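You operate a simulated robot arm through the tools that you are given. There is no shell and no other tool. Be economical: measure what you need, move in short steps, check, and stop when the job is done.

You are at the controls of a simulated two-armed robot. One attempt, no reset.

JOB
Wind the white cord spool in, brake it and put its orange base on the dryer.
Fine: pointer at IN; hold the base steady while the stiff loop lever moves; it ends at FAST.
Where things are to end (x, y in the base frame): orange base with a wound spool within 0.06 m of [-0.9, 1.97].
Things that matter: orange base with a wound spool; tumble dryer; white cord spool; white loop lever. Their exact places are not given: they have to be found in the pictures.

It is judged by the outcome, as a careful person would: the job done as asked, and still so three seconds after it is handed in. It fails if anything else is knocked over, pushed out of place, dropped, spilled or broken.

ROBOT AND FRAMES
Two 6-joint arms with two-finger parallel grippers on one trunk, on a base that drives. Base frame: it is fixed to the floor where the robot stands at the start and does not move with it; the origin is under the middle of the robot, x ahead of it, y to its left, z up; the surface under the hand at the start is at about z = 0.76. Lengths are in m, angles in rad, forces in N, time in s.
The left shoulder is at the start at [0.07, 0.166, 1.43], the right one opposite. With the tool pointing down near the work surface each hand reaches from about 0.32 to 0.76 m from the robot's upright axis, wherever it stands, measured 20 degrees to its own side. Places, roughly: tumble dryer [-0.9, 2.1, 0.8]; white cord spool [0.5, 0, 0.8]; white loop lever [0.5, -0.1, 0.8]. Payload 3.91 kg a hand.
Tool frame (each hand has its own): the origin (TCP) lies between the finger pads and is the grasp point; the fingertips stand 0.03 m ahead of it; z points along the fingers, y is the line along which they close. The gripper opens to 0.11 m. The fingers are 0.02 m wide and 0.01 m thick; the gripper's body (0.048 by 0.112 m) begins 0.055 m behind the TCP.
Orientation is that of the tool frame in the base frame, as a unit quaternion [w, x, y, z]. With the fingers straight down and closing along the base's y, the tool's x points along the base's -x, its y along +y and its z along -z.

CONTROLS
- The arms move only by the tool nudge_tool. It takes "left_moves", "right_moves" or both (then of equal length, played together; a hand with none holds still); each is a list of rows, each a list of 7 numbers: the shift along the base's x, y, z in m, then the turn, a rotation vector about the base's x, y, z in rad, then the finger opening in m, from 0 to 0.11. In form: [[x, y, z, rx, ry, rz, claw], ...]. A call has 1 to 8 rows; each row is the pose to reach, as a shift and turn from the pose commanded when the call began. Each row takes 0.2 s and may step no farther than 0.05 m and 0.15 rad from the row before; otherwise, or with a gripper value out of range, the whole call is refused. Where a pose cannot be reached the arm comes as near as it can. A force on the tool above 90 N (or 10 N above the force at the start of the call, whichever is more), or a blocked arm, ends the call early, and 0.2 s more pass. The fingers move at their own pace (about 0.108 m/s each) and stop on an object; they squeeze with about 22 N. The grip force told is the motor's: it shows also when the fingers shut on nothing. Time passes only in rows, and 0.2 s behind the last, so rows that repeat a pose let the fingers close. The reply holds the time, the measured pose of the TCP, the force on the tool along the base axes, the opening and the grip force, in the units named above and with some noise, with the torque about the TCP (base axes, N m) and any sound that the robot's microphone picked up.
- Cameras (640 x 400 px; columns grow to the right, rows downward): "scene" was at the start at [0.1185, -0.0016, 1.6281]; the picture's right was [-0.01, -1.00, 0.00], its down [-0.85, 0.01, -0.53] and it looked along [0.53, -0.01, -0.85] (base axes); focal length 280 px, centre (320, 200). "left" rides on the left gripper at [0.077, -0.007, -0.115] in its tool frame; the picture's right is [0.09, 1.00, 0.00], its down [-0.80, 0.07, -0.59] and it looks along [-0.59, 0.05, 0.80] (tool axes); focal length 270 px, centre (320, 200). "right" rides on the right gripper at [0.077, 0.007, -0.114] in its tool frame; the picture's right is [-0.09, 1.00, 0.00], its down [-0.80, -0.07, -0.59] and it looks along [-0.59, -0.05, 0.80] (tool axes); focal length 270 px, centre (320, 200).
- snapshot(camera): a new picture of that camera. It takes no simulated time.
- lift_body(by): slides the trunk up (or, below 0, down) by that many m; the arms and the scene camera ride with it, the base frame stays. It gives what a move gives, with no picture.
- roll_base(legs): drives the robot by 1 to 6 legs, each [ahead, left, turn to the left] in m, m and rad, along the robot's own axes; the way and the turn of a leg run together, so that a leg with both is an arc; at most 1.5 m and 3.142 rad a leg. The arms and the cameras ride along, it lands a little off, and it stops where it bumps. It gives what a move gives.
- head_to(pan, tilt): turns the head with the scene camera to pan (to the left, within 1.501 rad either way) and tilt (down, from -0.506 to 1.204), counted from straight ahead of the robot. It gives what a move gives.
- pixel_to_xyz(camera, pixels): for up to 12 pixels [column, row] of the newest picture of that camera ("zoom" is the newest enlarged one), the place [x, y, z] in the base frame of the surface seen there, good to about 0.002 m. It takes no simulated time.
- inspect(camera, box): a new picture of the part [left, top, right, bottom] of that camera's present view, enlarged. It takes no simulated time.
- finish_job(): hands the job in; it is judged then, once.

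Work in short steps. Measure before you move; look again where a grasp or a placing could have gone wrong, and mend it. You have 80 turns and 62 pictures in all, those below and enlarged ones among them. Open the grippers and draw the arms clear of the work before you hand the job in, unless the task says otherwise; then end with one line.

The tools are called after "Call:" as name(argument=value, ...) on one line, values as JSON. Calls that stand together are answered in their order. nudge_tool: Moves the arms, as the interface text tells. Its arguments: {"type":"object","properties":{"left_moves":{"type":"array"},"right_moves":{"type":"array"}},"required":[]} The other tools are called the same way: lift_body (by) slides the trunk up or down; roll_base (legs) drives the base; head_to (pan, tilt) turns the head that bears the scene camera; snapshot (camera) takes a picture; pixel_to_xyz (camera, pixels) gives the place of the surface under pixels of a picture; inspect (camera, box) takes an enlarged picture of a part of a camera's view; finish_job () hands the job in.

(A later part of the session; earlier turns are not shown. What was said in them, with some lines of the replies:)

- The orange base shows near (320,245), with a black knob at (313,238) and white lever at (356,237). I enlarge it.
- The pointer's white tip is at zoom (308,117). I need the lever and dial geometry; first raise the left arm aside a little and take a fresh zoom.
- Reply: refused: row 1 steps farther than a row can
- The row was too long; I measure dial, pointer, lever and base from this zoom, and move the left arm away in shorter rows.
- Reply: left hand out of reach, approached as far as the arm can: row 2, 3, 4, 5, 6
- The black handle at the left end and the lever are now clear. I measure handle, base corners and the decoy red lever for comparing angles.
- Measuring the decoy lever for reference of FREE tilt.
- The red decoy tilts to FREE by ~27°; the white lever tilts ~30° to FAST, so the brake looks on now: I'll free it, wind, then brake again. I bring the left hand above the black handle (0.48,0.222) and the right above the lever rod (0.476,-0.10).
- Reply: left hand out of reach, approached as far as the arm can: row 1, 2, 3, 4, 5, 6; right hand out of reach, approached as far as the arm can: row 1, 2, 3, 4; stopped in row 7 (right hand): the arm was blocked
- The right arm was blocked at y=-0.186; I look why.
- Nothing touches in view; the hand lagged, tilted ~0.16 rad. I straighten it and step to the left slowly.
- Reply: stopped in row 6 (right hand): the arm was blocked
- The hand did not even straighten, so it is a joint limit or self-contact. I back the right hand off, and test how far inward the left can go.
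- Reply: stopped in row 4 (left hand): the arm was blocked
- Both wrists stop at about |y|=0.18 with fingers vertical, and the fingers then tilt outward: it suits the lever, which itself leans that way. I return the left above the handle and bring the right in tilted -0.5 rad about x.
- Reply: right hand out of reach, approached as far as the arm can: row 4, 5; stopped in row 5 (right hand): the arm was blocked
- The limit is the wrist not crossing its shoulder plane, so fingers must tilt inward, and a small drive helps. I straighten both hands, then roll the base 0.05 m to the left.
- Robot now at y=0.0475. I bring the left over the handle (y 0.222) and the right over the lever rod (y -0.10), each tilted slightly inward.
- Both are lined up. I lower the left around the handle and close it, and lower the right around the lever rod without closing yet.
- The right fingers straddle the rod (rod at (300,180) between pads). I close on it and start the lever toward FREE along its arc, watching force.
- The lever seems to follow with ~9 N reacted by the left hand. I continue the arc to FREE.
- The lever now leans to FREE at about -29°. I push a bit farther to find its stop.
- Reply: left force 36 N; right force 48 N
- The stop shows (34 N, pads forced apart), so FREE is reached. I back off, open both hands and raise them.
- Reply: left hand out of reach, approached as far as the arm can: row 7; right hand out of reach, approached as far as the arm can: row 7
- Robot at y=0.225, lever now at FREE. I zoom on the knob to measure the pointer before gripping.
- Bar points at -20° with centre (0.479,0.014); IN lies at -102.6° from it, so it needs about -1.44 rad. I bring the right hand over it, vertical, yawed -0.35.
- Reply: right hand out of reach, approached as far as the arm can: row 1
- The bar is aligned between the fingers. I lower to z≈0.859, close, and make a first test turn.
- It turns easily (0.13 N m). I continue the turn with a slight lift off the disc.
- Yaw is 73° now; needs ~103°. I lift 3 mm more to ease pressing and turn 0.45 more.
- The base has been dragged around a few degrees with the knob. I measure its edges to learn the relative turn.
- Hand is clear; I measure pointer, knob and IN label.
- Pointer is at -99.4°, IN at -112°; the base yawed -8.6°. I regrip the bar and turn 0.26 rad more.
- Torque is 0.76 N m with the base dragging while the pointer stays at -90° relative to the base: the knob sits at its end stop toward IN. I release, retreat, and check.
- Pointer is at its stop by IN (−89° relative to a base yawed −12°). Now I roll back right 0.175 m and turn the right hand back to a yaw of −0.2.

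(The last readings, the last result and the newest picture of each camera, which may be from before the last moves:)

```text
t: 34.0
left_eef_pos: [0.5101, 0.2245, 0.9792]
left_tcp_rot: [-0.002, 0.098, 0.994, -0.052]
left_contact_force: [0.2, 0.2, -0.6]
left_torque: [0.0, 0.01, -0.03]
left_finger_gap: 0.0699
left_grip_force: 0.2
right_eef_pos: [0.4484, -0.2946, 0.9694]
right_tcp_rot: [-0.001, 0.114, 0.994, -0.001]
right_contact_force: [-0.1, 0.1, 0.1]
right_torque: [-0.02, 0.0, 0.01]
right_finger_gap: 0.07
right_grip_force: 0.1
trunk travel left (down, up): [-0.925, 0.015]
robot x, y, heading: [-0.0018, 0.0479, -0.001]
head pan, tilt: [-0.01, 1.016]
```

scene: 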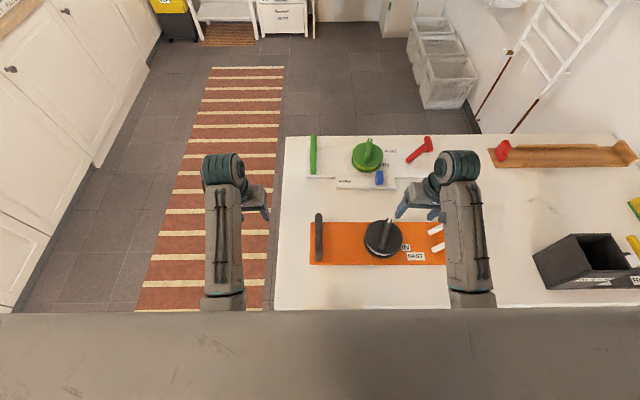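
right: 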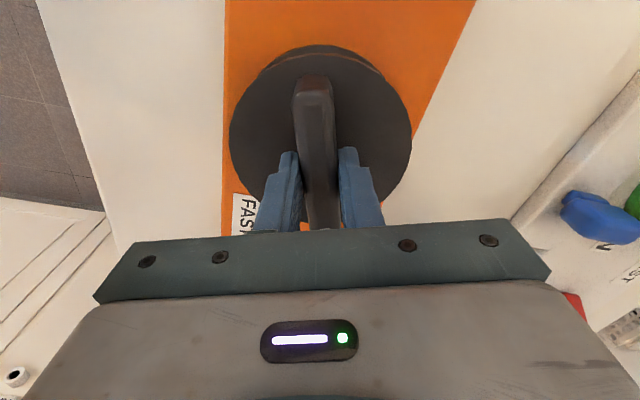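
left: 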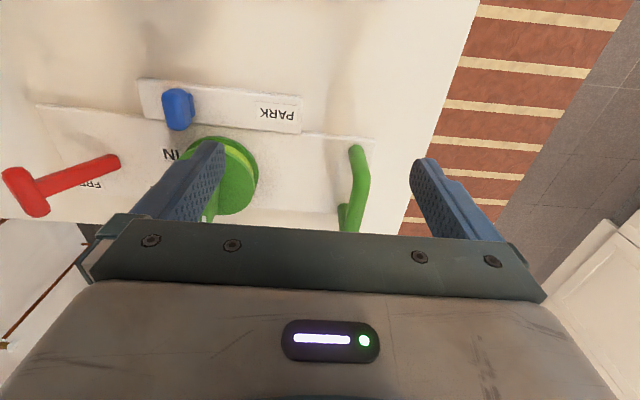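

Both hands are yawed about −0.2. I look for the lever and handle precisely.

Call:
inspect(camera="scene", box=[240, 190, 440, 315])

Call:
snapshot(camera="right")

Call:
snapshot(camera="left")

```text
3.20 times, centred on (340, 252) of scene
```

zoom: 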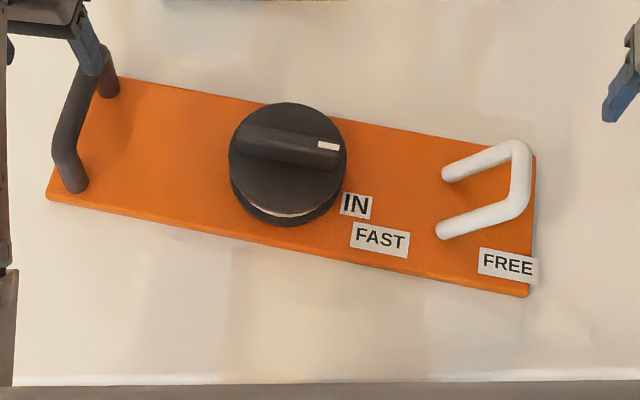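

```text
37 pictures are left
```

right: 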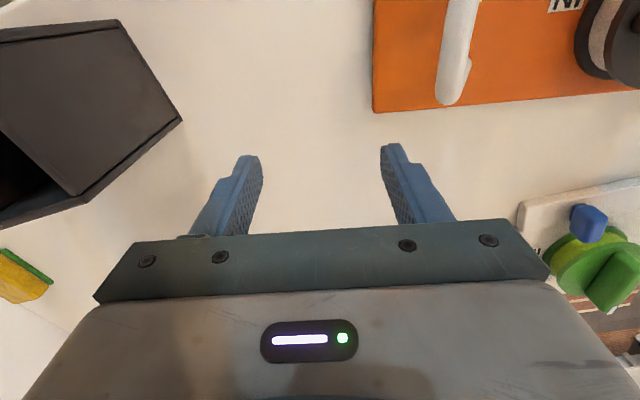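

```text
36 pictures are left
```

left: 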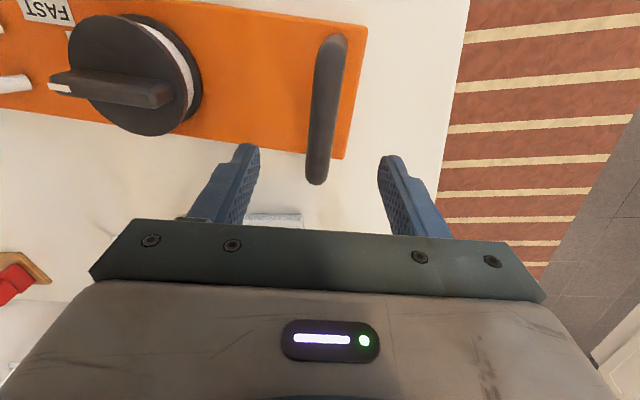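

Call:
pixel_to_xyz(camera="zoom", pixels=[[518, 150], [521, 180], [515, 205], [447, 172], [443, 232], [357, 205], [330, 146], [245, 135]])

Call:
pixel_to_xyz(camera="left", pixels=[[318, 170], [325, 100], [332, 45]])

```text
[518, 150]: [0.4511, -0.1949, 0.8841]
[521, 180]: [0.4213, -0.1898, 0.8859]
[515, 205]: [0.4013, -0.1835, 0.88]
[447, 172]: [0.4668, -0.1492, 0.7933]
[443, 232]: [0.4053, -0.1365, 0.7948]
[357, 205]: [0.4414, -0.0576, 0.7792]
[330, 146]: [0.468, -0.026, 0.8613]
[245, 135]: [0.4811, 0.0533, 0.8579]
```

```text
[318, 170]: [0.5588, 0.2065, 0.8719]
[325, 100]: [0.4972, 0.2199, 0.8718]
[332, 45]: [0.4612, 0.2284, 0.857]
```

Rod centre is ~(0.4255,-0.190,0.877), handle centre (0.509,0.2175). I lower and close the left on the handle while the right moves above the rod with tilt 0.33.

Call:
nudge_tool(left_moves=[[0, -0.007, -0.03, 0, 0, 0, 0.07], [0, -0.007, -0.07, 0, 0, 0, 0.07], [0, -0.007, -0.1, 0, 0, 0, 0.07], [0, -0.007, -0.116, 0, 0, 0, 0.07], [0, -0.007, -0.116, 0, 0, 0, 0], [0, -0.007, -0.116, 0, 0, 0, 0], [0, -0.007, -0.116, 0, 0, 0, 0]], right_moves=[[-0.005, 0.02, 0, 0.11, -0.022, 0, 0.07], [-0.01, 0.05, 0, 0.21, -0.044, 0, 0.07], [-0.018, 0.08, 0, 0.323, -0.066, 0, 0.07], [-0.023, 0.104, 0, 0.323, -0.066, 0, 0.07], [-0.023, 0.104, -0.03, 0.323, -0.066, 0, 0.07], [-0.023, 0.104, -0.06, 0.323, -0.066, 0, 0.07], [-0.023, 0.104, -0.09, 0.323, -0.066, 0, 0.07]])

Call:
snapshot(camera="right")

```text
t: 35.6
left_eef_pos: [0.5059, 0.2144, 0.8628]
left_tcp_rot: [-0.002, 0.097, 0.994, -0.052]
left_contact_force: [-1.2, 0.4, -0.8]
left_torque: [-0.02, -0.16, -0.48]
left_finger_gap: 0.0239
left_grip_force: 22.0
right_eef_pos: [0.4261, -0.1928, 0.8772]
right_tcp_rot: [0.013, 0.113, 0.98, 0.162]
right_contact_force: [-0.5, -0.3, 0.6]
right_torque: [0.01, -0.01, 0.01]
right_finger_gap: 0.0699
right_grip_force: 0.1
trunk travel left (down, up): [-0.925, 0.015]
robot x, y, heading: [0.003, 0.0473, -0.004]
head pan, tilt: [-0.01, 1.016]
```

```text
35 pictures are left
```

right: 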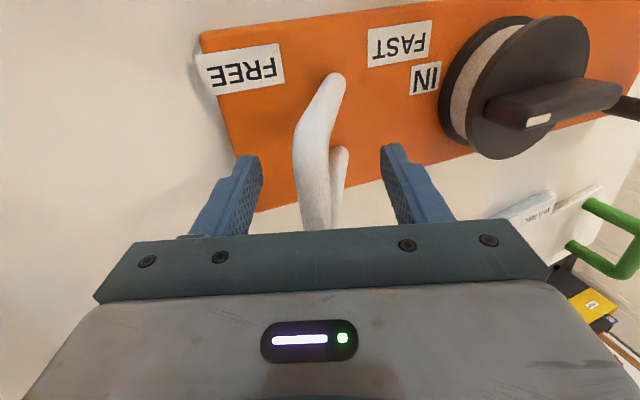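

The rod is straddled. I close and drive the lever along its arc back toward FAST.

Call:
nudge_tool(right_moves=[[0, 0, 0, 0, 0, 0, 0], [0, 0, 0, 0, 0, 0, 0], [0, 0, 0, 0, 0, 0, 0], [0.0032, 0.0156, 0.0071, 0, 0, 0, 0], [0.0066, 0.0321, 0.0113, 0, 0, 0, 0], [0.01, 0.0492, 0.0125, 0, 0, 0, 0], [0.0135, 0.0662, 0.0107, 0, 0, 0, 0], [0.0169, 0.0826, 0.0059, 0, 0, 0, 0]])

```text
t: 37.4
left_eef_pos: [0.5078, 0.2143, 0.8618]
left_tcp_rot: [-0.003, 0.098, 0.994, -0.052]
left_contact_force: [2.6, 12.9, 0.8]
left_torque: [-0.05, 0.03, -0.48]
left_finger_gap: 0.0242
left_grip_force: 22.0
right_eef_pos: [0.4427, -0.1119, 0.883]
right_tcp_rot: [0.012, 0.114, 0.98, 0.162]
right_contact_force: [-2.2, -12.0, 0.1]
right_torque: [-0.17, 0.09, 0.17]
right_finger_gap: 0.0177
right_grip_force: 22.4
trunk travel left (down, up): [-0.925, 0.015]
robot x, y, heading: [0.0005, 0.0468, -0.005]
head pan, tilt: [-0.01, 1.016]
```

Going well (12 N steady, left holds). I finish the arc to the FAST stop and watch the force.

Call:
nudge_tool(right_moves=[[0.0014, 0.0075, -0.0027, 0, 0, 0, 0], [0.0026, 0.0144, -0.0059, 0, 0, 0, 0], [0.0038, 0.02, -0.0095, 0, 0, 0, 0], [0.0048, 0.025, -0.0135, 0, 0, 0, 0]])

Call:
snapshot(camera="right")

```text
t: 38.4
left_eef_pos: [0.5078, 0.218, 0.8626]
left_tcp_rot: [-0.002, 0.097, 0.994, -0.046]
left_contact_force: [7.8, 44.6, -6.1]
left_torque: [-0.05, -0.29, -0.35]
left_finger_gap: 0.0426
left_grip_force: 22.8
right_eef_pos: [0.4454, -0.0873, 0.8713]
right_tcp_rot: [0.013, 0.114, 0.981, 0.158]
right_contact_force: [-7.4, -46.6, 5.4]
right_torque: [0.02, 0.02, 0.16]
right_finger_gap: 0.018
right_grip_force: 21.6
trunk travel left (down, up): [-0.925, 0.015]
robot x, y, heading: [-0.0035, 0.0477, -0.002]
head pan, tilt: [-0.01, 1.016]
```

```text
34 pictures are left
```

right: 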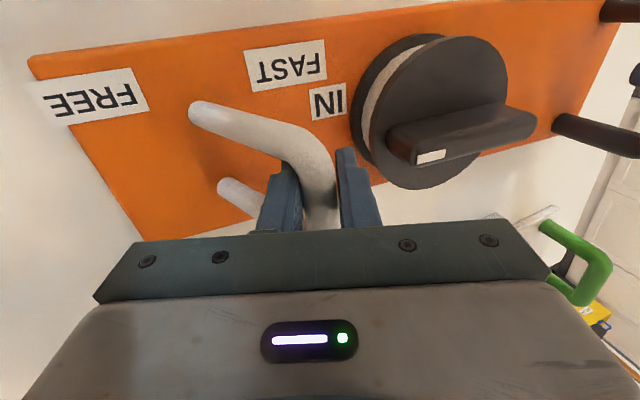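

The FAST stop is met (45 N). I ease off, open both hands and raise them.

Call:
nudge_tool(left_moves=[[0, 0, 0, 0, 0, 0, 0.04], [0, 0, 0, 0, 0, 0, 0.08], [0, 0, 0, 0, 0, 0, 0.08], [0, 0.0, 0.03, 0, 0, 0, 0.08], [0, 0.0, 0.065, 0, 0, 0, 0.08], [0, 0.0, 0.1, 0, 0, 0, 0.08]], right_moves=[[-0.002, -0.008, 0.003, 0, 0, 0, 0.02], [-0.002, -0.009, 0.004, 0, 0, 0, 0.07], [-0.002, -0.009, 0.004, 0, 0, 0, 0.07], [-0.002, -0.013, 0.03, 0, 0, 0, 0.07], [-0.002, -0.013, 0.06, 0, 0, 0, 0.07], [-0.002, -0.013, 0.095, 0, 0, 0, 0.07]])

Call:
inspect(camera="scene", box=[240, 190, 440, 315])

Call:
pixel_to_xyz(camera="zoom", pixels=[[440, 160], [440, 185], [447, 172], [443, 232], [330, 146], [245, 135]])

```text
t: 39.8
left_eef_pos: [0.5098, 0.2154, 0.9613]
left_tcp_rot: [-0.002, 0.098, 0.994, -0.051]
left_contact_force: [0.2, 0.4, 0.2]
left_torque: [0.01, 0.01, 0.01]
left_finger_gap: 0.0799
left_grip_force: 0.0
right_eef_pos: [0.4466, -0.0973, 0.9651]
right_tcp_rot: [0.013, 0.114, 0.98, 0.162]
right_contact_force: [0.5, 0.6, -0.1]
right_torque: [0.02, -0.02, 0.01]
right_finger_gap: 0.07
right_grip_force: 0.0
trunk travel left (down, up): [-0.925, 0.015]
robot x, y, heading: [0.0024, 0.046, 0.0]
head pan, tilt: [-0.01, 1.016]
```

```text
3.20 times, centred on (340, 252) of scene
```

zoom: 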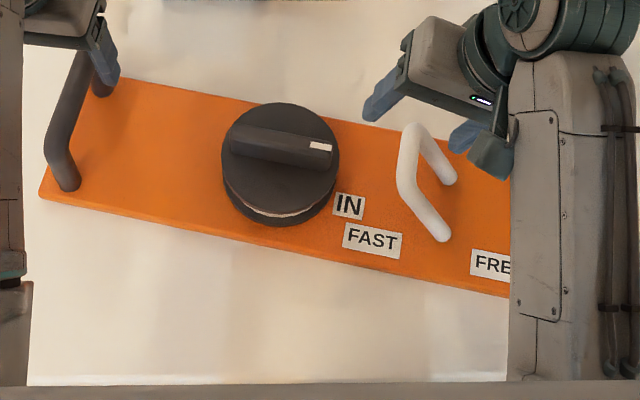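

```text
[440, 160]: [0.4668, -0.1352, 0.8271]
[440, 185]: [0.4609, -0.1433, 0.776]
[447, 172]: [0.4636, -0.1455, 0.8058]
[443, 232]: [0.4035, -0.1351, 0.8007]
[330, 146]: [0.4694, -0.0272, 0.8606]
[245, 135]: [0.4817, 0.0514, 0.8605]
```

Lever stands at FAST and the pointer is still at the stop. Now I look toward the dryer (left-behind).

Call:
head_to(pan=1.5, tilt=0.5)

Call:
snapshot(camera="scene")

```text
t: 41.4
left_eef_pos: [0.5106, 0.2154, 0.9605]
left_tcp_rot: [-0.002, 0.098, 0.994, -0.051]
left_contact_force: [-1.0, -0.5, 0.1]
left_torque: [-0.01, 0.0, 0.05]
left_finger_gap: 0.0797
left_grip_force: 0.0
right_eef_pos: [0.4469, -0.0997, 0.9643]
right_tcp_rot: [0.013, 0.114, 0.98, 0.162]
right_contact_force: [-0.1, -0.1, -0.9]
right_torque: [0.0, -0.01, 0.02]
right_finger_gap: 0.0699
right_grip_force: 0.0
trunk travel left (down, up): [-0.925, 0.015]
robot x, y, heading: [-0.0, 0.0456, -0.005]
head pan, tilt: [1.499, 0.499]
```

```text
32 pictures are left
```

scene: 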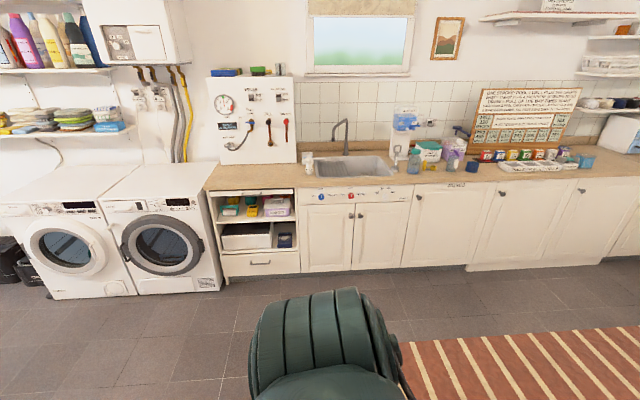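

Two machines stand at the left; I measure their tops and fronts.

Call:
pixel_to_xyz(camera="scene", pixels=[[30, 185], [75, 180], [100, 195], [150, 180], [190, 170], [200, 185], [165, 245], [70, 250], [5, 205], [240, 170], [115, 240], [165, 195]])

Call:
inspect(camera="scene", box=[0, 130, 240, 280])

```text
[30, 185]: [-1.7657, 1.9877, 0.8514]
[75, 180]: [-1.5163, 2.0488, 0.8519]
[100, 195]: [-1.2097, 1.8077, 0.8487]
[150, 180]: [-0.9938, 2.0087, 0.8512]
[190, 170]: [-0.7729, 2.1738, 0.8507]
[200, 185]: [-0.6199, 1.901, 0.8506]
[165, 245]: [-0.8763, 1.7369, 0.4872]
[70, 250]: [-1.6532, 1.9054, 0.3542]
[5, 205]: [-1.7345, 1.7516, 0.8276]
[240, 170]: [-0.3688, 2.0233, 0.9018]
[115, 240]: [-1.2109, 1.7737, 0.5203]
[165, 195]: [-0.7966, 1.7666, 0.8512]
```

```text
2.67 times, centred on (120, 205) of scene
```

zoom: 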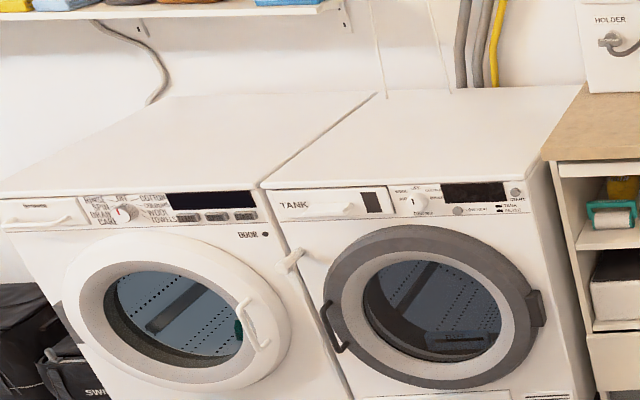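

The dryer (right machine) has top z=0.851, x −1.2…−0.6, front y≈1.75. I now straighten the right hand, drive left again, and yaw it to the bar.

Call:
nudge_tool(right_moves=[[0, -0.02, 0, -0.11, 0.022, 0, 0.07], [0, -0.04, 0, -0.22, 0.044, 0, 0.07], [0, -0.06, 0, -0.323, 0.066, 0, 0.07]])

Call:
roll_base(legs=[[0, 0.18, 0]])

Call:
nudge_tool(right_moves=[[0, 0, 0, 0, 0, -0.14, 0.07], [0, 0, 0, 0, 0, -0.28, 0.07], [0, 0, 0, 0, 0, -0.42, 0.07], [0, 0, 0, 0, 0, -0.56, 0.07], [0, 0, 0, 0, 0, -0.7, 0.07], [0, 0, 0, 0, 0, -0.84, 0.07], [0, 0, 0, 0, 0, -0.98, 0.07], [0, 0, 0, 0, 0, -1.12, 0.07]])

Call:
head_to(pan=-0.01, tilt=1.016)

Call:
inspect(camera="scene", box=[300, 200, 460, 300])

```text
t: 42.2
left_eef_pos: [0.5104, 0.2144, 0.9601]
left_tcp_rot: [-0.002, 0.099, 0.994, -0.051]
left_contact_force: [-0.8, -0.1, -0.1]
left_torque: [0.02, 0.0, 0.0]
left_finger_gap: 0.0801
left_grip_force: 0.1
right_eef_pos: [0.4457, -0.1582, 0.9635]
right_tcp_rot: [-0.002, 0.115, 0.993, -0.001]
right_contact_force: [-0.3, 0.8, 0.2]
right_torque: [-0.01, -0.02, -0.03]
right_finger_gap: 0.0699
right_grip_force: 0.0
trunk travel left (down, up): [-0.925, 0.015]
robot x, y, heading: [-0.0011, 0.0465, -0.005]
head pan, tilt: [1.499, 0.499]
```

```text
t: 43.8
left_eef_pos: [0.5089, 0.3937, 0.961]
left_tcp_rot: [-0.001, 0.096, 0.994, -0.05]
left_contact_force: [0.1, 0.4, 0.5]
left_torque: [0.02, 0.01, 0.01]
left_finger_gap: 0.08
left_grip_force: 0.0
right_eef_pos: [0.4475, 0.0203, 0.9631]
right_tcp_rot: [-0.001, 0.113, 0.994, 0.0]
right_contact_force: [-0.3, 0.8, -0.6]
right_torque: [0.0, -0.01, 0.0]
right_finger_gap: 0.0699
right_grip_force: 0.1
trunk travel left (down, up): [-0.925, 0.015]
robot x, y, heading: [0.0013, 0.2257, -0.001]
head pan, tilt: [1.499, 0.499]
```

```text
t: 45.5
left_eef_pos: [0.5101, 0.3966, 0.9613]
left_tcp_rot: [0.0, 0.096, 0.994, -0.051]
left_contact_force: [-0.5, 0.1, -0.6]
left_torque: [0.03, -0.02, -0.02]
left_finger_gap: 0.0801
left_grip_force: 0.0
right_eef_pos: [0.4467, 0.022, 0.9641]
right_tcp_rot: [-0.001, 0.625, 0.781, 0.0]
right_contact_force: [0.4, 0.1, 0.6]
right_torque: [-0.01, 0.02, -0.01]
right_finger_gap: 0.0699
right_grip_force: 0.0
trunk travel left (down, up): [-0.925, 0.015]
robot x, y, heading: [0.0013, 0.2295, 0.001]
head pan, tilt: [1.499, 0.499]
```

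```text
t: 47.2
left_eef_pos: [0.5093, 0.3957, 0.9615]
left_tcp_rot: [-0.001, 0.095, 0.994, -0.052]
left_contact_force: [-0.4, 0.8, 0.1]
left_torque: [0.06, 0.01, -0.01]
left_finger_gap: 0.08
left_grip_force: 0.1
right_eef_pos: [0.4469, 0.0221, 0.9644]
right_tcp_rot: [-0.001, 0.623, 0.782, 0.0]
right_contact_force: [0.2, 0.7, 0.0]
right_torque: [0.0, -0.03, 0.01]
right_finger_gap: 0.07
right_grip_force: 0.0
trunk travel left (down, up): [-0.925, 0.015]
robot x, y, heading: [0.0051, 0.2274, 0.003]
head pan, tilt: [-0.01, 1.016]
```

```text
4.00 times, centred on (380, 250) of scene
```

zoom: 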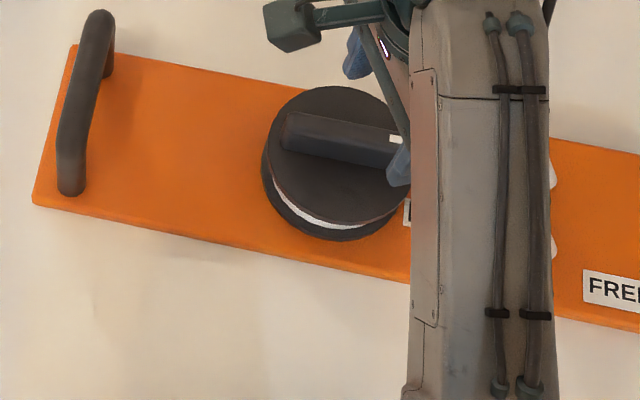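

I measure the bar ends and the base edge for an exact grip.

Call:
pixel_to_xyz(camera="zoom", pixels=[[290, 122], [320, 128], [360, 134], [385, 138], [270, 145], [340, 92], [40, 204], [380, 272], [94, 50], [75, 150], [560, 312]])

```text
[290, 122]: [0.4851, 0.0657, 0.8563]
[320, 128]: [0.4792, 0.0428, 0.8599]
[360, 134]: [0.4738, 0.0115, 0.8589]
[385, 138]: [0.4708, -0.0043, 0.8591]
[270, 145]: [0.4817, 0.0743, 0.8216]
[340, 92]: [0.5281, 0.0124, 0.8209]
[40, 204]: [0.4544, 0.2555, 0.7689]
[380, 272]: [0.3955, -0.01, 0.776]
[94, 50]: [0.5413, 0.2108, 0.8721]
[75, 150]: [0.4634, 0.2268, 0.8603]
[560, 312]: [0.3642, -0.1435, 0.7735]
```

Bar is at −101.5°, centre (0.4765,0.0215). I yaw −0.42, go to (0.475,0.0145), lower to 0.863 and grip.

Call:
nudge_tool(right_moves=[[0.01, -0.002, 0, 0, 0, -0.14, 0.07], [0.02, -0.004, 0, 0, 0, -0.28, 0.07], [0.028, -0.0075, 0, 0, 0, -0.423, 0.07], [0.028, -0.0075, -0.04, 0, 0, -0.423, 0.07], [0.028, -0.0075, -0.08, 0, 0, -0.423, 0.07], [0.028, -0.0075, -0.101, 0, 0, -0.423, 0.07], [0.028, -0.0075, -0.101, 0, 0, -0.423, 0.0], [0.028, -0.0075, -0.101, 0, 0, -0.423, 0.0]])

Call:
nudge_tool(right_moves=[[0, 0, 0, 0, 0, 0, 0.0], [0, 0, 0.005, 0, 0, 0, 0], [0, 0, 0.01, 0, 0, 0, 0], [0, 0, 0.02, 0, 0, 0, 0], [0, 0, 0.02, 0, 0, 0, 0]])

Call:
snapshot(camera="scene")

```text
t: 49.0
left_eef_pos: [0.508, 0.3962, 0.961]
left_tcp_rot: [-0.001, 0.096, 0.994, -0.051]
left_contact_force: [-0.3, -0.3, 0.0]
left_torque: [0.03, 0.04, 0.01]
left_finger_gap: 0.0801
left_grip_force: 0.1
right_eef_pos: [0.4744, 0.0138, 0.8611]
right_tcp_rot: [-0.002, 0.774, 0.633, 0.001]
right_contact_force: [0.7, 0.7, 0.2]
right_torque: [-0.01, -0.29, -0.49]
right_finger_gap: 0.0206
right_grip_force: 22.2
trunk travel left (down, up): [-0.925, 0.015]
robot x, y, heading: [-0.0004, 0.2278, 0.004]
head pan, tilt: [-0.01, 1.016]
```

```text
t: 50.2
left_eef_pos: [0.5092, 0.3959, 0.9606]
left_tcp_rot: [-0.004, 0.096, 0.994, -0.052]
left_contact_force: [-0.6, -0.3, 0.6]
left_torque: [-0.01, -0.01, -0.01]
left_finger_gap: 0.0798
left_grip_force: 0.1
right_eef_pos: [0.476, 0.0146, 0.882]
right_tcp_rot: [-0.003, 0.773, 0.634, 0.0]
right_contact_force: [0.3, 0.4, -8.8]
right_torque: [-0.13, 0.09, 0.0]
right_finger_gap: 0.0199
right_grip_force: 21.9
trunk travel left (down, up): [-0.925, 0.015]
robot x, y, heading: [-0.0025, 0.2303, 0.001]
head pan, tilt: [-0.01, 1.016]
```

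```text
29 pictures are left
```

scene: 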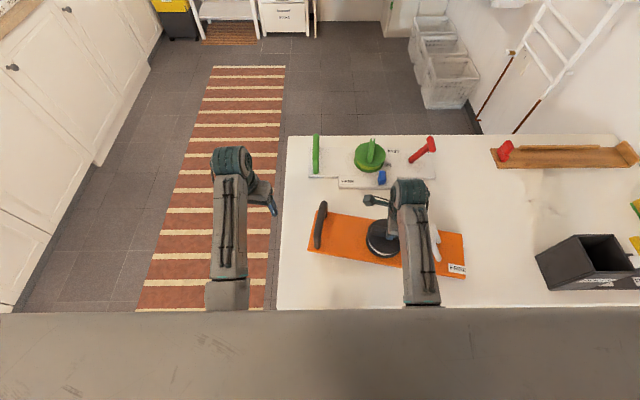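

It lifts: 8.8 N, only 0.13 N m. I check it is level.

Call:
pixel_to_xyz(camera="scene", pixels=[[312, 249], [330, 247], [380, 262], [462, 272], [462, 240], [320, 215], [345, 222]])

```text
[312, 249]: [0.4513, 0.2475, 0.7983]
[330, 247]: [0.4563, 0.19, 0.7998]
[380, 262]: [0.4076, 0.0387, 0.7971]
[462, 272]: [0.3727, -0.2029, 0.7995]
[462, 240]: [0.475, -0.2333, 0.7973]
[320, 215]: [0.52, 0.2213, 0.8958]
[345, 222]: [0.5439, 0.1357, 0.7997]
```

Level. I raise it 4 cm more and back off 0.45 m from the table.

Call:
nudge_tool(right_moves=[[0, 0, 0.02, 0, 0, 0, 0], [0, 0, 0.04, 0, 0, 0, 0], [0, 0, 0.045, 0, 0, 0, 0]])

Call:
roll_base(legs=[[-0.45, 0, 0]])

Call:
head_to(pan=1.5, tilt=0.6)

Call:
snapshot(camera="scene")

```text
t: 51.0
left_eef_pos: [0.5102, 0.3951, 0.9604]
left_tcp_rot: [-0.003, 0.097, 0.994, -0.052]
left_contact_force: [-1.0, -0.6, 0.0]
left_torque: [0.01, -0.03, 0.01]
left_finger_gap: 0.0802
left_grip_force: 0.1
right_eef_pos: [0.4759, 0.0163, 0.9283]
right_tcp_rot: [-0.002, 0.774, 0.634, -0.001]
right_contact_force: [-0.8, 0.0, -9.5]
right_torque: [-0.08, 0.0, 0.01]
right_finger_gap: 0.0198
right_grip_force: 21.7
trunk travel left (down, up): [-0.925, 0.015]
robot x, y, heading: [0.0006, 0.2277, 0.002]
head pan, tilt: [-0.01, 1.016]
```

```text
t: 53.7
left_eef_pos: [0.0612, 0.3943, 0.9602]
left_tcp_rot: [-0.002, 0.098, 0.994, -0.051]
left_contact_force: [0.5, 1.3, -0.1]
left_torque: [0.01, 0.0, 0.03]
left_finger_gap: 0.0801
left_grip_force: 0.0
right_eef_pos: [0.0247, 0.0129, 0.9293]
right_tcp_rot: [-0.003, 0.775, 0.632, -0.001]
right_contact_force: [-0.6, 0.1, -9.2]
right_torque: [-0.09, 0.03, 0.03]
right_finger_gap: 0.02
right_grip_force: 22.1
trunk travel left (down, up): [-0.925, 0.015]
robot x, y, heading: [-0.4491, 0.2276, -0.001]
head pan, tilt: [-0.01, 1.016]
```

```text
t: 55.3
left_eef_pos: [0.0602, 0.3948, 0.9595]
left_tcp_rot: [-0.002, 0.097, 0.994, -0.051]
left_contact_force: [0.0, -0.2, 0.3]
left_torque: [-0.01, 0.02, -0.02]
left_finger_gap: 0.0801
left_grip_force: 0.0
right_eef_pos: [0.0234, 0.0135, 0.9278]
right_tcp_rot: [-0.002, 0.775, 0.632, 0.0]
right_contact_force: [-0.1, -0.4, -9.3]
right_torque: [-0.11, -0.01, -0.01]
right_finger_gap: 0.0198
right_grip_force: 21.7
trunk travel left (down, up): [-0.925, 0.015]
robot x, y, heading: [-0.4491, 0.2262, -0.006]
head pan, tilt: [1.499, 0.6]
```

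```text
28 pictures are left
```

scene: 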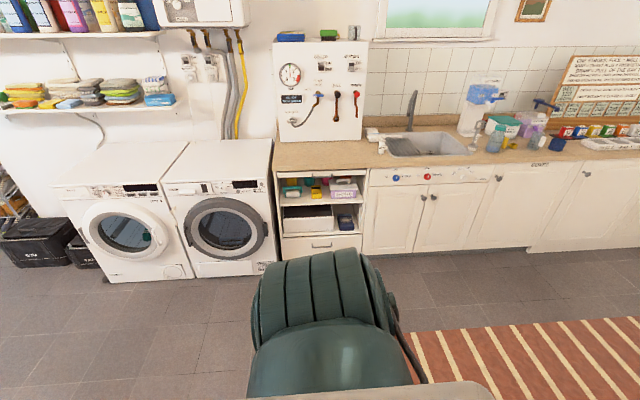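

The floor is clear. I turn left 90° in place.

Call:
roll_base(legs=[[0, 0, 0.79], [0, 0, 0.785]])

Call:
head_to(pan=0, tilt=0.7)

Call:
snapshot(camera="scene")

```text
t: 59.9
left_eef_pos: [-0.6344, 0.7331, 0.961]
left_tcp_rot: [0.035, -0.648, 0.76, -0.038]
left_contact_force: [-0.1, -0.1, 0.5]
left_torque: [-0.01, 0.04, 0.01]
left_finger_gap: 0.08
left_grip_force: 0.1
right_eef_pos: [-0.2547, 0.7109, 0.9283]
right_tcp_rot: [-0.001, 0.083, 0.997, -0.002]
right_contact_force: [-0.1, 0.3, -9.7]
right_torque: [0.0, -0.06, -0.04]
right_finger_gap: 0.02
right_grip_force: 21.7
trunk travel left (down, up): [-0.925, 0.015]
robot x, y, heading: [-0.4493, 0.226, 1.608]
head pan, tilt: [1.499, 0.6]
```

```text
t: 61.5
left_eef_pos: [-0.6359, 0.7326, 0.9606]
left_tcp_rot: [0.036, -0.648, 0.76, -0.037]
left_contact_force: [-0.4, -0.5, 0.3]
left_torque: [-0.03, -0.01, 0.01]
left_finger_gap: 0.08
left_grip_force: 0.0
right_eef_pos: [-0.252, 0.7097, 0.9288]
right_tcp_rot: [-0.001, 0.083, 0.997, -0.002]
right_contact_force: [-0.1, -0.6, -9.2]
right_torque: [0.0, -0.11, 0.02]
right_finger_gap: 0.0197
right_grip_force: 22.1
trunk travel left (down, up): [-0.925, 0.015]
robot x, y, heading: [-0.4526, 0.2287, 1.604]
head pan, tilt: [0.0, 0.7]
```

```text
27 pictures are left
```

scene: 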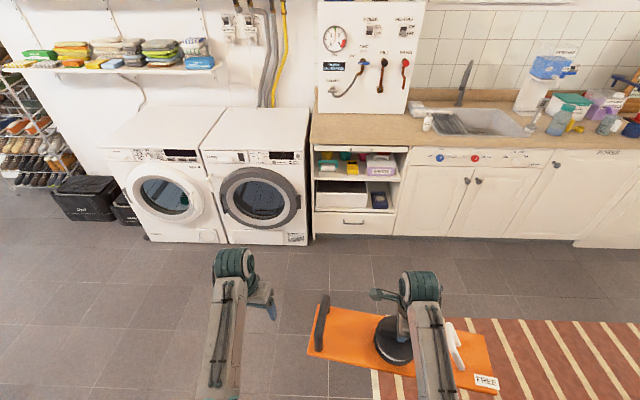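

The base is carried level. I raise it 4 cm, extend it 8 cm ahead, and square it to the dryer by yawing +0.17; also lift the trunk slightly.

Call:
lift_body(by=0.014)

Call:
nudge_tool(right_moves=[[0, 0.015, 0.005, 0, 0, 0.04, 0], [0, 0.03, 0.01, 0, 0, 0.08, 0], [0, 0.045, 0.018, 0, 0, 0.12, 0], [0, 0.06, 0.025, 0, 0, 0.165, 0], [0, 0.07, 0.032, 0, 0, 0.165, 0], [0, 0.08, 0.04, 0, 0, 0.165, 0]])

```text
t: 62.1
left_eef_pos: [-0.6361, 0.7316, 0.9757]
left_tcp_rot: [0.037, -0.649, 0.759, -0.036]
left_contact_force: [-0.2, 0.1, -0.6]
left_torque: [0.05, 0.0, -0.02]
left_finger_gap: 0.0801
left_grip_force: 0.1
right_eef_pos: [-0.253, 0.7093, 0.9433]
right_tcp_rot: [-0.001, 0.083, 0.997, -0.001]
right_contact_force: [-0.4, -0.7, -9.8]
right_torque: [-0.04, -0.08, -0.02]
right_finger_gap: 0.0198
right_grip_force: 22.1
trunk travel left (down, up): [-0.939, 0.001]
robot x, y, heading: [-0.4532, 0.227, 1.611]
head pan, tilt: [0.0, 0.7]
```

```text
t: 63.5
left_eef_pos: [-0.6355, 0.7328, 0.9747]
left_tcp_rot: [0.035, -0.648, 0.76, -0.038]
left_contact_force: [0.0, 0.0, -0.2]
left_torque: [0.01, -0.01, 0.03]
left_finger_gap: 0.0801
left_grip_force: 0.1
right_eef_pos: [-0.2535, 0.7899, 0.9824]
right_tcp_rot: [-0.001, 0.0, 1.0, -0.002]
right_contact_force: [-1.2, 0.3, -9.8]
right_torque: [0.0, -0.08, -0.03]
right_finger_gap: 0.0203
right_grip_force: 22.0
trunk travel left (down, up): [-0.939, 0.001]
robot x, y, heading: [-0.4506, 0.2271, 1.606]
head pan, tilt: [0.0, 0.7]
```

Clear height now ≈0.88 at the base's bottom vs dryer 0.851. I drive left 0.604 m, then ahead 0.75 m, and look.

Call:
roll_base(legs=[[0, 0.604, 0], [0.75, 0, 0]])

Call:
snapshot(camera="scene")

```text
t: 70.5
left_eef_pos: [-1.2586, 1.4581, 0.9755]
left_tcp_rot: [0.036, -0.648, 0.76, -0.036]
left_contact_force: [1.0, -0.1, -0.3]
left_torque: [0.01, -0.01, 0.0]
left_finger_gap: 0.0799
left_grip_force: 0.0
right_eef_pos: [-0.8773, 1.5156, 0.9821]
right_tcp_rot: [-0.001, 0.001, 1.0, -0.001]
right_contact_force: [0.0, 0.1, -9.4]
right_torque: [-0.03, -0.09, -0.01]
right_finger_gap: 0.0202
right_grip_force: 22.0
trunk travel left (down, up): [-0.939, 0.001]
robot x, y, heading: [-1.0719, 0.9543, 1.602]
head pan, tilt: [0.0, 0.7]
```

```text
26 pictures are left
```

scene: 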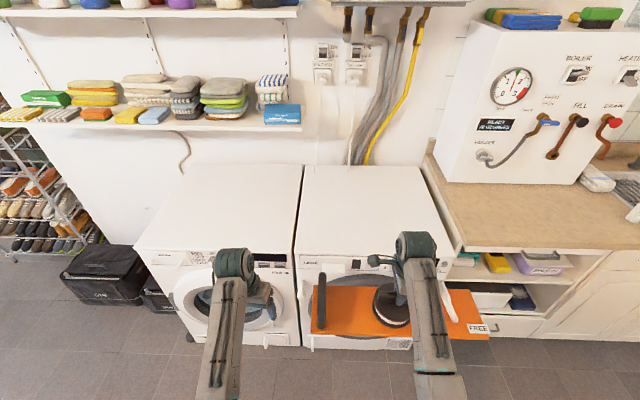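

Alignment is good; the hand is at (-0.877,1.516). I drive ahead 0.455 and left 0.009 slowly to put it over (-0.9,1.97).

Call:
roll_base(legs=[[0.23, 0.005, 0], [0.225, 0.004, 0]])

Call:
snapshot(camera="scene")

```text
t: 73.7
left_eef_pos: [-1.2885, 1.9224, 0.9757]
left_tcp_rot: [0.037, -0.651, 0.757, -0.036]
left_contact_force: [-1.0, 0.4, 0.2]
left_torque: [0.02, 0.01, 0.01]
left_finger_gap: 0.0801
left_grip_force: 0.0
right_eef_pos: [-0.9066, 1.9812, 0.9839]
right_tcp_rot: [0.0, -0.002, 1.0, -0.001]
right_contact_force: [0.0, -0.4, -9.8]
right_torque: [0.04, -0.08, 0.0]
right_finger_gap: 0.0196
right_grip_force: 22.5
trunk travel left (down, up): [-0.939, 0.001]
robot x, y, heading: [-1.103, 1.4203, 1.611]
head pan, tilt: [0.0, 0.7]
```

```text
25 pictures are left
```

scene: 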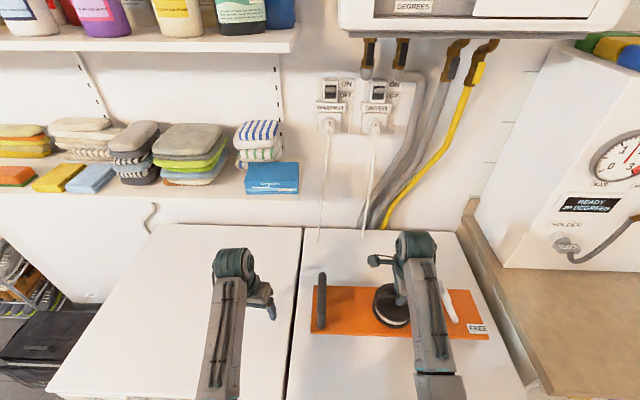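

Over the dryer at (-0.907,1.981). I shift (+0.006,−0.011) and lower by ~3.2 cm to the top, watching the force.

Call:
nudge_tool(right_moves=[[0.003, -0.006, -0.008, 0, 0, 0, 0], [0.006, -0.011, -0.016, 0, 0, 0, 0], [0.006, -0.011, -0.022, 0, 0, 0, 0], [0.006, -0.011, -0.027, 0, 0, 0, 0], [0.006, -0.011, -0.03, 0, 0, 0, 0], [0.006, -0.011, -0.033, 0, 0, 0, 0]])

Call:
inspect(camera="scene", box=[290, 240, 530, 390])

Call:
pixel_to_xyz(camera="zoom", pixels=[[65, 255], [65, 130], [530, 255], [100, 300], [590, 300]])

```text
t: 75.0
left_eef_pos: [-1.2891, 1.9217, 0.9753]
left_tcp_rot: [0.036, -0.65, 0.758, -0.036]
left_contact_force: [-0.2, 0.4, 1.4]
left_torque: [0.03, 0.0, -0.02]
left_finger_gap: 0.0801
left_grip_force: 0.0
right_eef_pos: [-0.9021, 1.9714, 0.952]
right_tcp_rot: [-0.001, -0.003, 1.0, 0.0]
right_contact_force: [2.7, -1.8, 4.5]
right_torque: [-0.03, 0.64, 0.13]
right_finger_gap: 0.0201
right_grip_force: 21.7
trunk travel left (down, up): [-0.939, 0.001]
robot x, y, heading: [-1.1013, 1.4199, 1.614]
head pan, tilt: [0.0, 0.7]
```

```text
2.67 times, centred on (410, 315) of scene
```

zoom: 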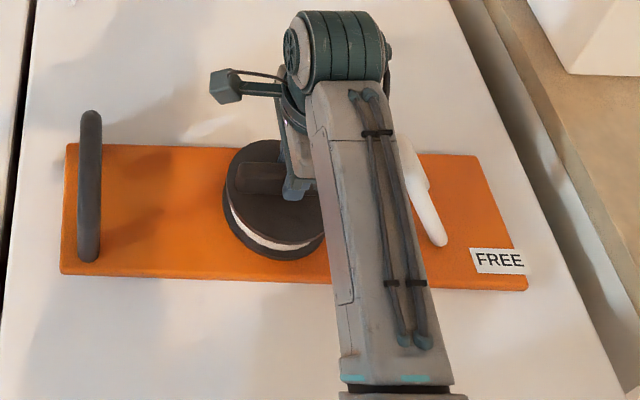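

```text
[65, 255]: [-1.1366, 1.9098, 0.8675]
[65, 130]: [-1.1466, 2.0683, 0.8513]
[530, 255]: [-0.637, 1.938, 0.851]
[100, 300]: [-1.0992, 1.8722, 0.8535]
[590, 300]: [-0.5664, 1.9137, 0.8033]
```

It rests on the dryer (force reversed, base top 0.8675). I open and raise straight up.

Call:
nudge_tool(right_moves=[[0, 0, 0, 0, 0, 0, 0.03], [0, 0, 0, 0, 0, 0, 0.06], [0, 0, 0, 0, 0, 0, 0.07], [0, 0, 0.015, 0, 0, 0, 0.07], [0, 0, 0.03, 0, 0, 0, 0.07], [0, 0, 0.045, 0, 0, 0, 0.07], [0, 0, 0.055, 0, 0, 0, 0.07]])

Call:
snapshot(camera="right")

```text
t: 76.7
left_eef_pos: [-1.2895, 1.9225, 0.9759]
left_tcp_rot: [0.036, -0.65, 0.758, -0.037]
left_contact_force: [-1.1, -0.3, 0.4]
left_torque: [0.04, 0.0, -0.01]
left_finger_gap: 0.0802
left_grip_force: 0.1
right_eef_pos: [-0.9028, 1.9741, 1.0032]
right_tcp_rot: [0.0, -0.003, 1.0, 0.0]
right_contact_force: [0.0, -0.3, -0.3]
right_torque: [0.0, 0.01, -0.02]
right_finger_gap: 0.0699
right_grip_force: 0.2
trunk travel left (down, up): [-0.939, 0.001]
robot x, y, heading: [-1.1032, 1.4171, 1.61]
head pan, tilt: [0.0, 0.7]
```

```text
23 pictures are left
```

right: 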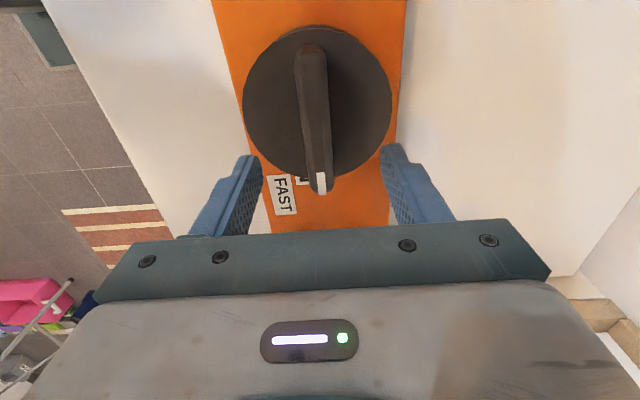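

Fingers clear the bar by ~2 cm. I raise slightly more and back the robot off.

Call:
nudge_tool(right_moves=[[0, 0, 0.006, 0, 0, 0, 0.07], [0, 0, 0.01, 0, 0, 0, 0.07]])

Call:
roll_base(legs=[[-0.45, 0, 0]])

Call:
snapshot(camera="scene")

Call:
inspect(camera="scene", box=[290, 160, 490, 285])

```text
t: 77.2
left_eef_pos: [-1.289, 1.9229, 0.9752]
left_tcp_rot: [0.036, -0.65, 0.758, -0.036]
left_contact_force: [-0.5, 0.8, -0.3]
left_torque: [0.02, -0.01, 0.0]
left_finger_gap: 0.0802
left_grip_force: 0.1
right_eef_pos: [-0.9026, 1.9776, 1.0034]
right_tcp_rot: [-0.001, -0.003, 1.0, -0.001]
right_contact_force: [0.7, -0.3, 0.4]
right_torque: [0.03, 0.02, 0.02]
right_finger_gap: 0.07
right_grip_force: 0.1
right hand out of reach, approached as far as the arm can: row 1, 2
trunk travel left (down, up): [-0.939, 0.001]
robot x, y, heading: [-1.1015, 1.4232, 1.613]
head pan, tilt: [0.0, 0.7]
```

```text
t: 79.9
left_eef_pos: [-1.2736, 1.4871, 0.9751]
left_tcp_rot: [0.035, -0.652, 0.757, -0.037]
left_contact_force: [0.8, -0.4, -0.8]
left_torque: [0.02, -0.01, 0.01]
left_finger_gap: 0.08
left_grip_force: 0.1
right_eef_pos: [-0.8866, 1.5424, 1.0033]
right_tcp_rot: [-0.001, -0.006, 1.0, -0.002]
right_contact_force: [0.4, -0.8, -0.5]
right_torque: [-0.02, -0.05, 0.0]
right_finger_gap: 0.0703
right_grip_force: 0.1
trunk travel left (down, up): [-0.939, 0.001]
robot x, y, heading: [-1.084, 0.9837, 1.617]
head pan, tilt: [0.0, 0.7]
```

```text
22 pictures are left
```

scene: 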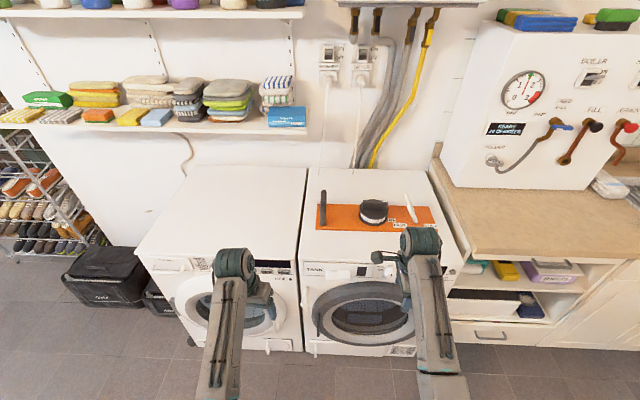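

```text
3.20 times, centred on (390, 222) of scene
```

zoom: 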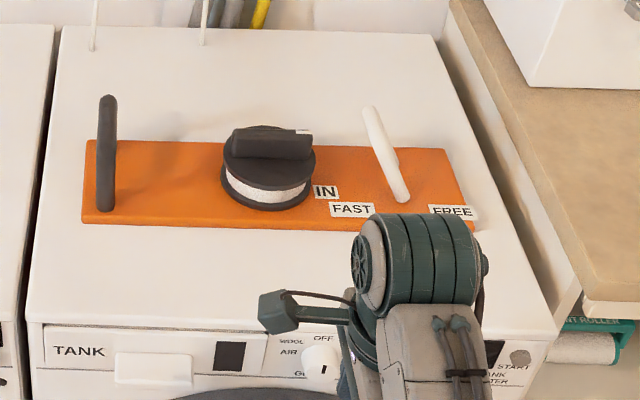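

The base rests on the dryer with lever at FAST. I measure the final placing.

Call:
pixel_to_xyz(camera="zoom", pixels=[[90, 142], [86, 216], [448, 152], [470, 226], [370, 112], [402, 198], [240, 135], [300, 137], [326, 191]])

```text
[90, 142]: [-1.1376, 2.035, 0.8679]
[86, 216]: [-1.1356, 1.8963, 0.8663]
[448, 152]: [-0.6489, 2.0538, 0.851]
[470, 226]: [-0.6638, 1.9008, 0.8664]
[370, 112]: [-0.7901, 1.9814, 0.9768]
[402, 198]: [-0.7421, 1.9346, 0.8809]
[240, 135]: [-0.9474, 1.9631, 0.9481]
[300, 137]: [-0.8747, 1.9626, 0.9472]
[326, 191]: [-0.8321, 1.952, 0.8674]
```

The base centre is at (-0.90,1.966), the lever leans to FAST, the pointer is at its stop by IN, and both hands are open and clear. I hand it in.

Call:
finish_job()

```text
The job is handed in.
```

I wound the white cord spool in, set the brake to FAST and put the orange base on the dryer at about (-0.90, 1.97). The pointer sits at the knob's hard stop by IN, about 11° short of the middle of the IN label.
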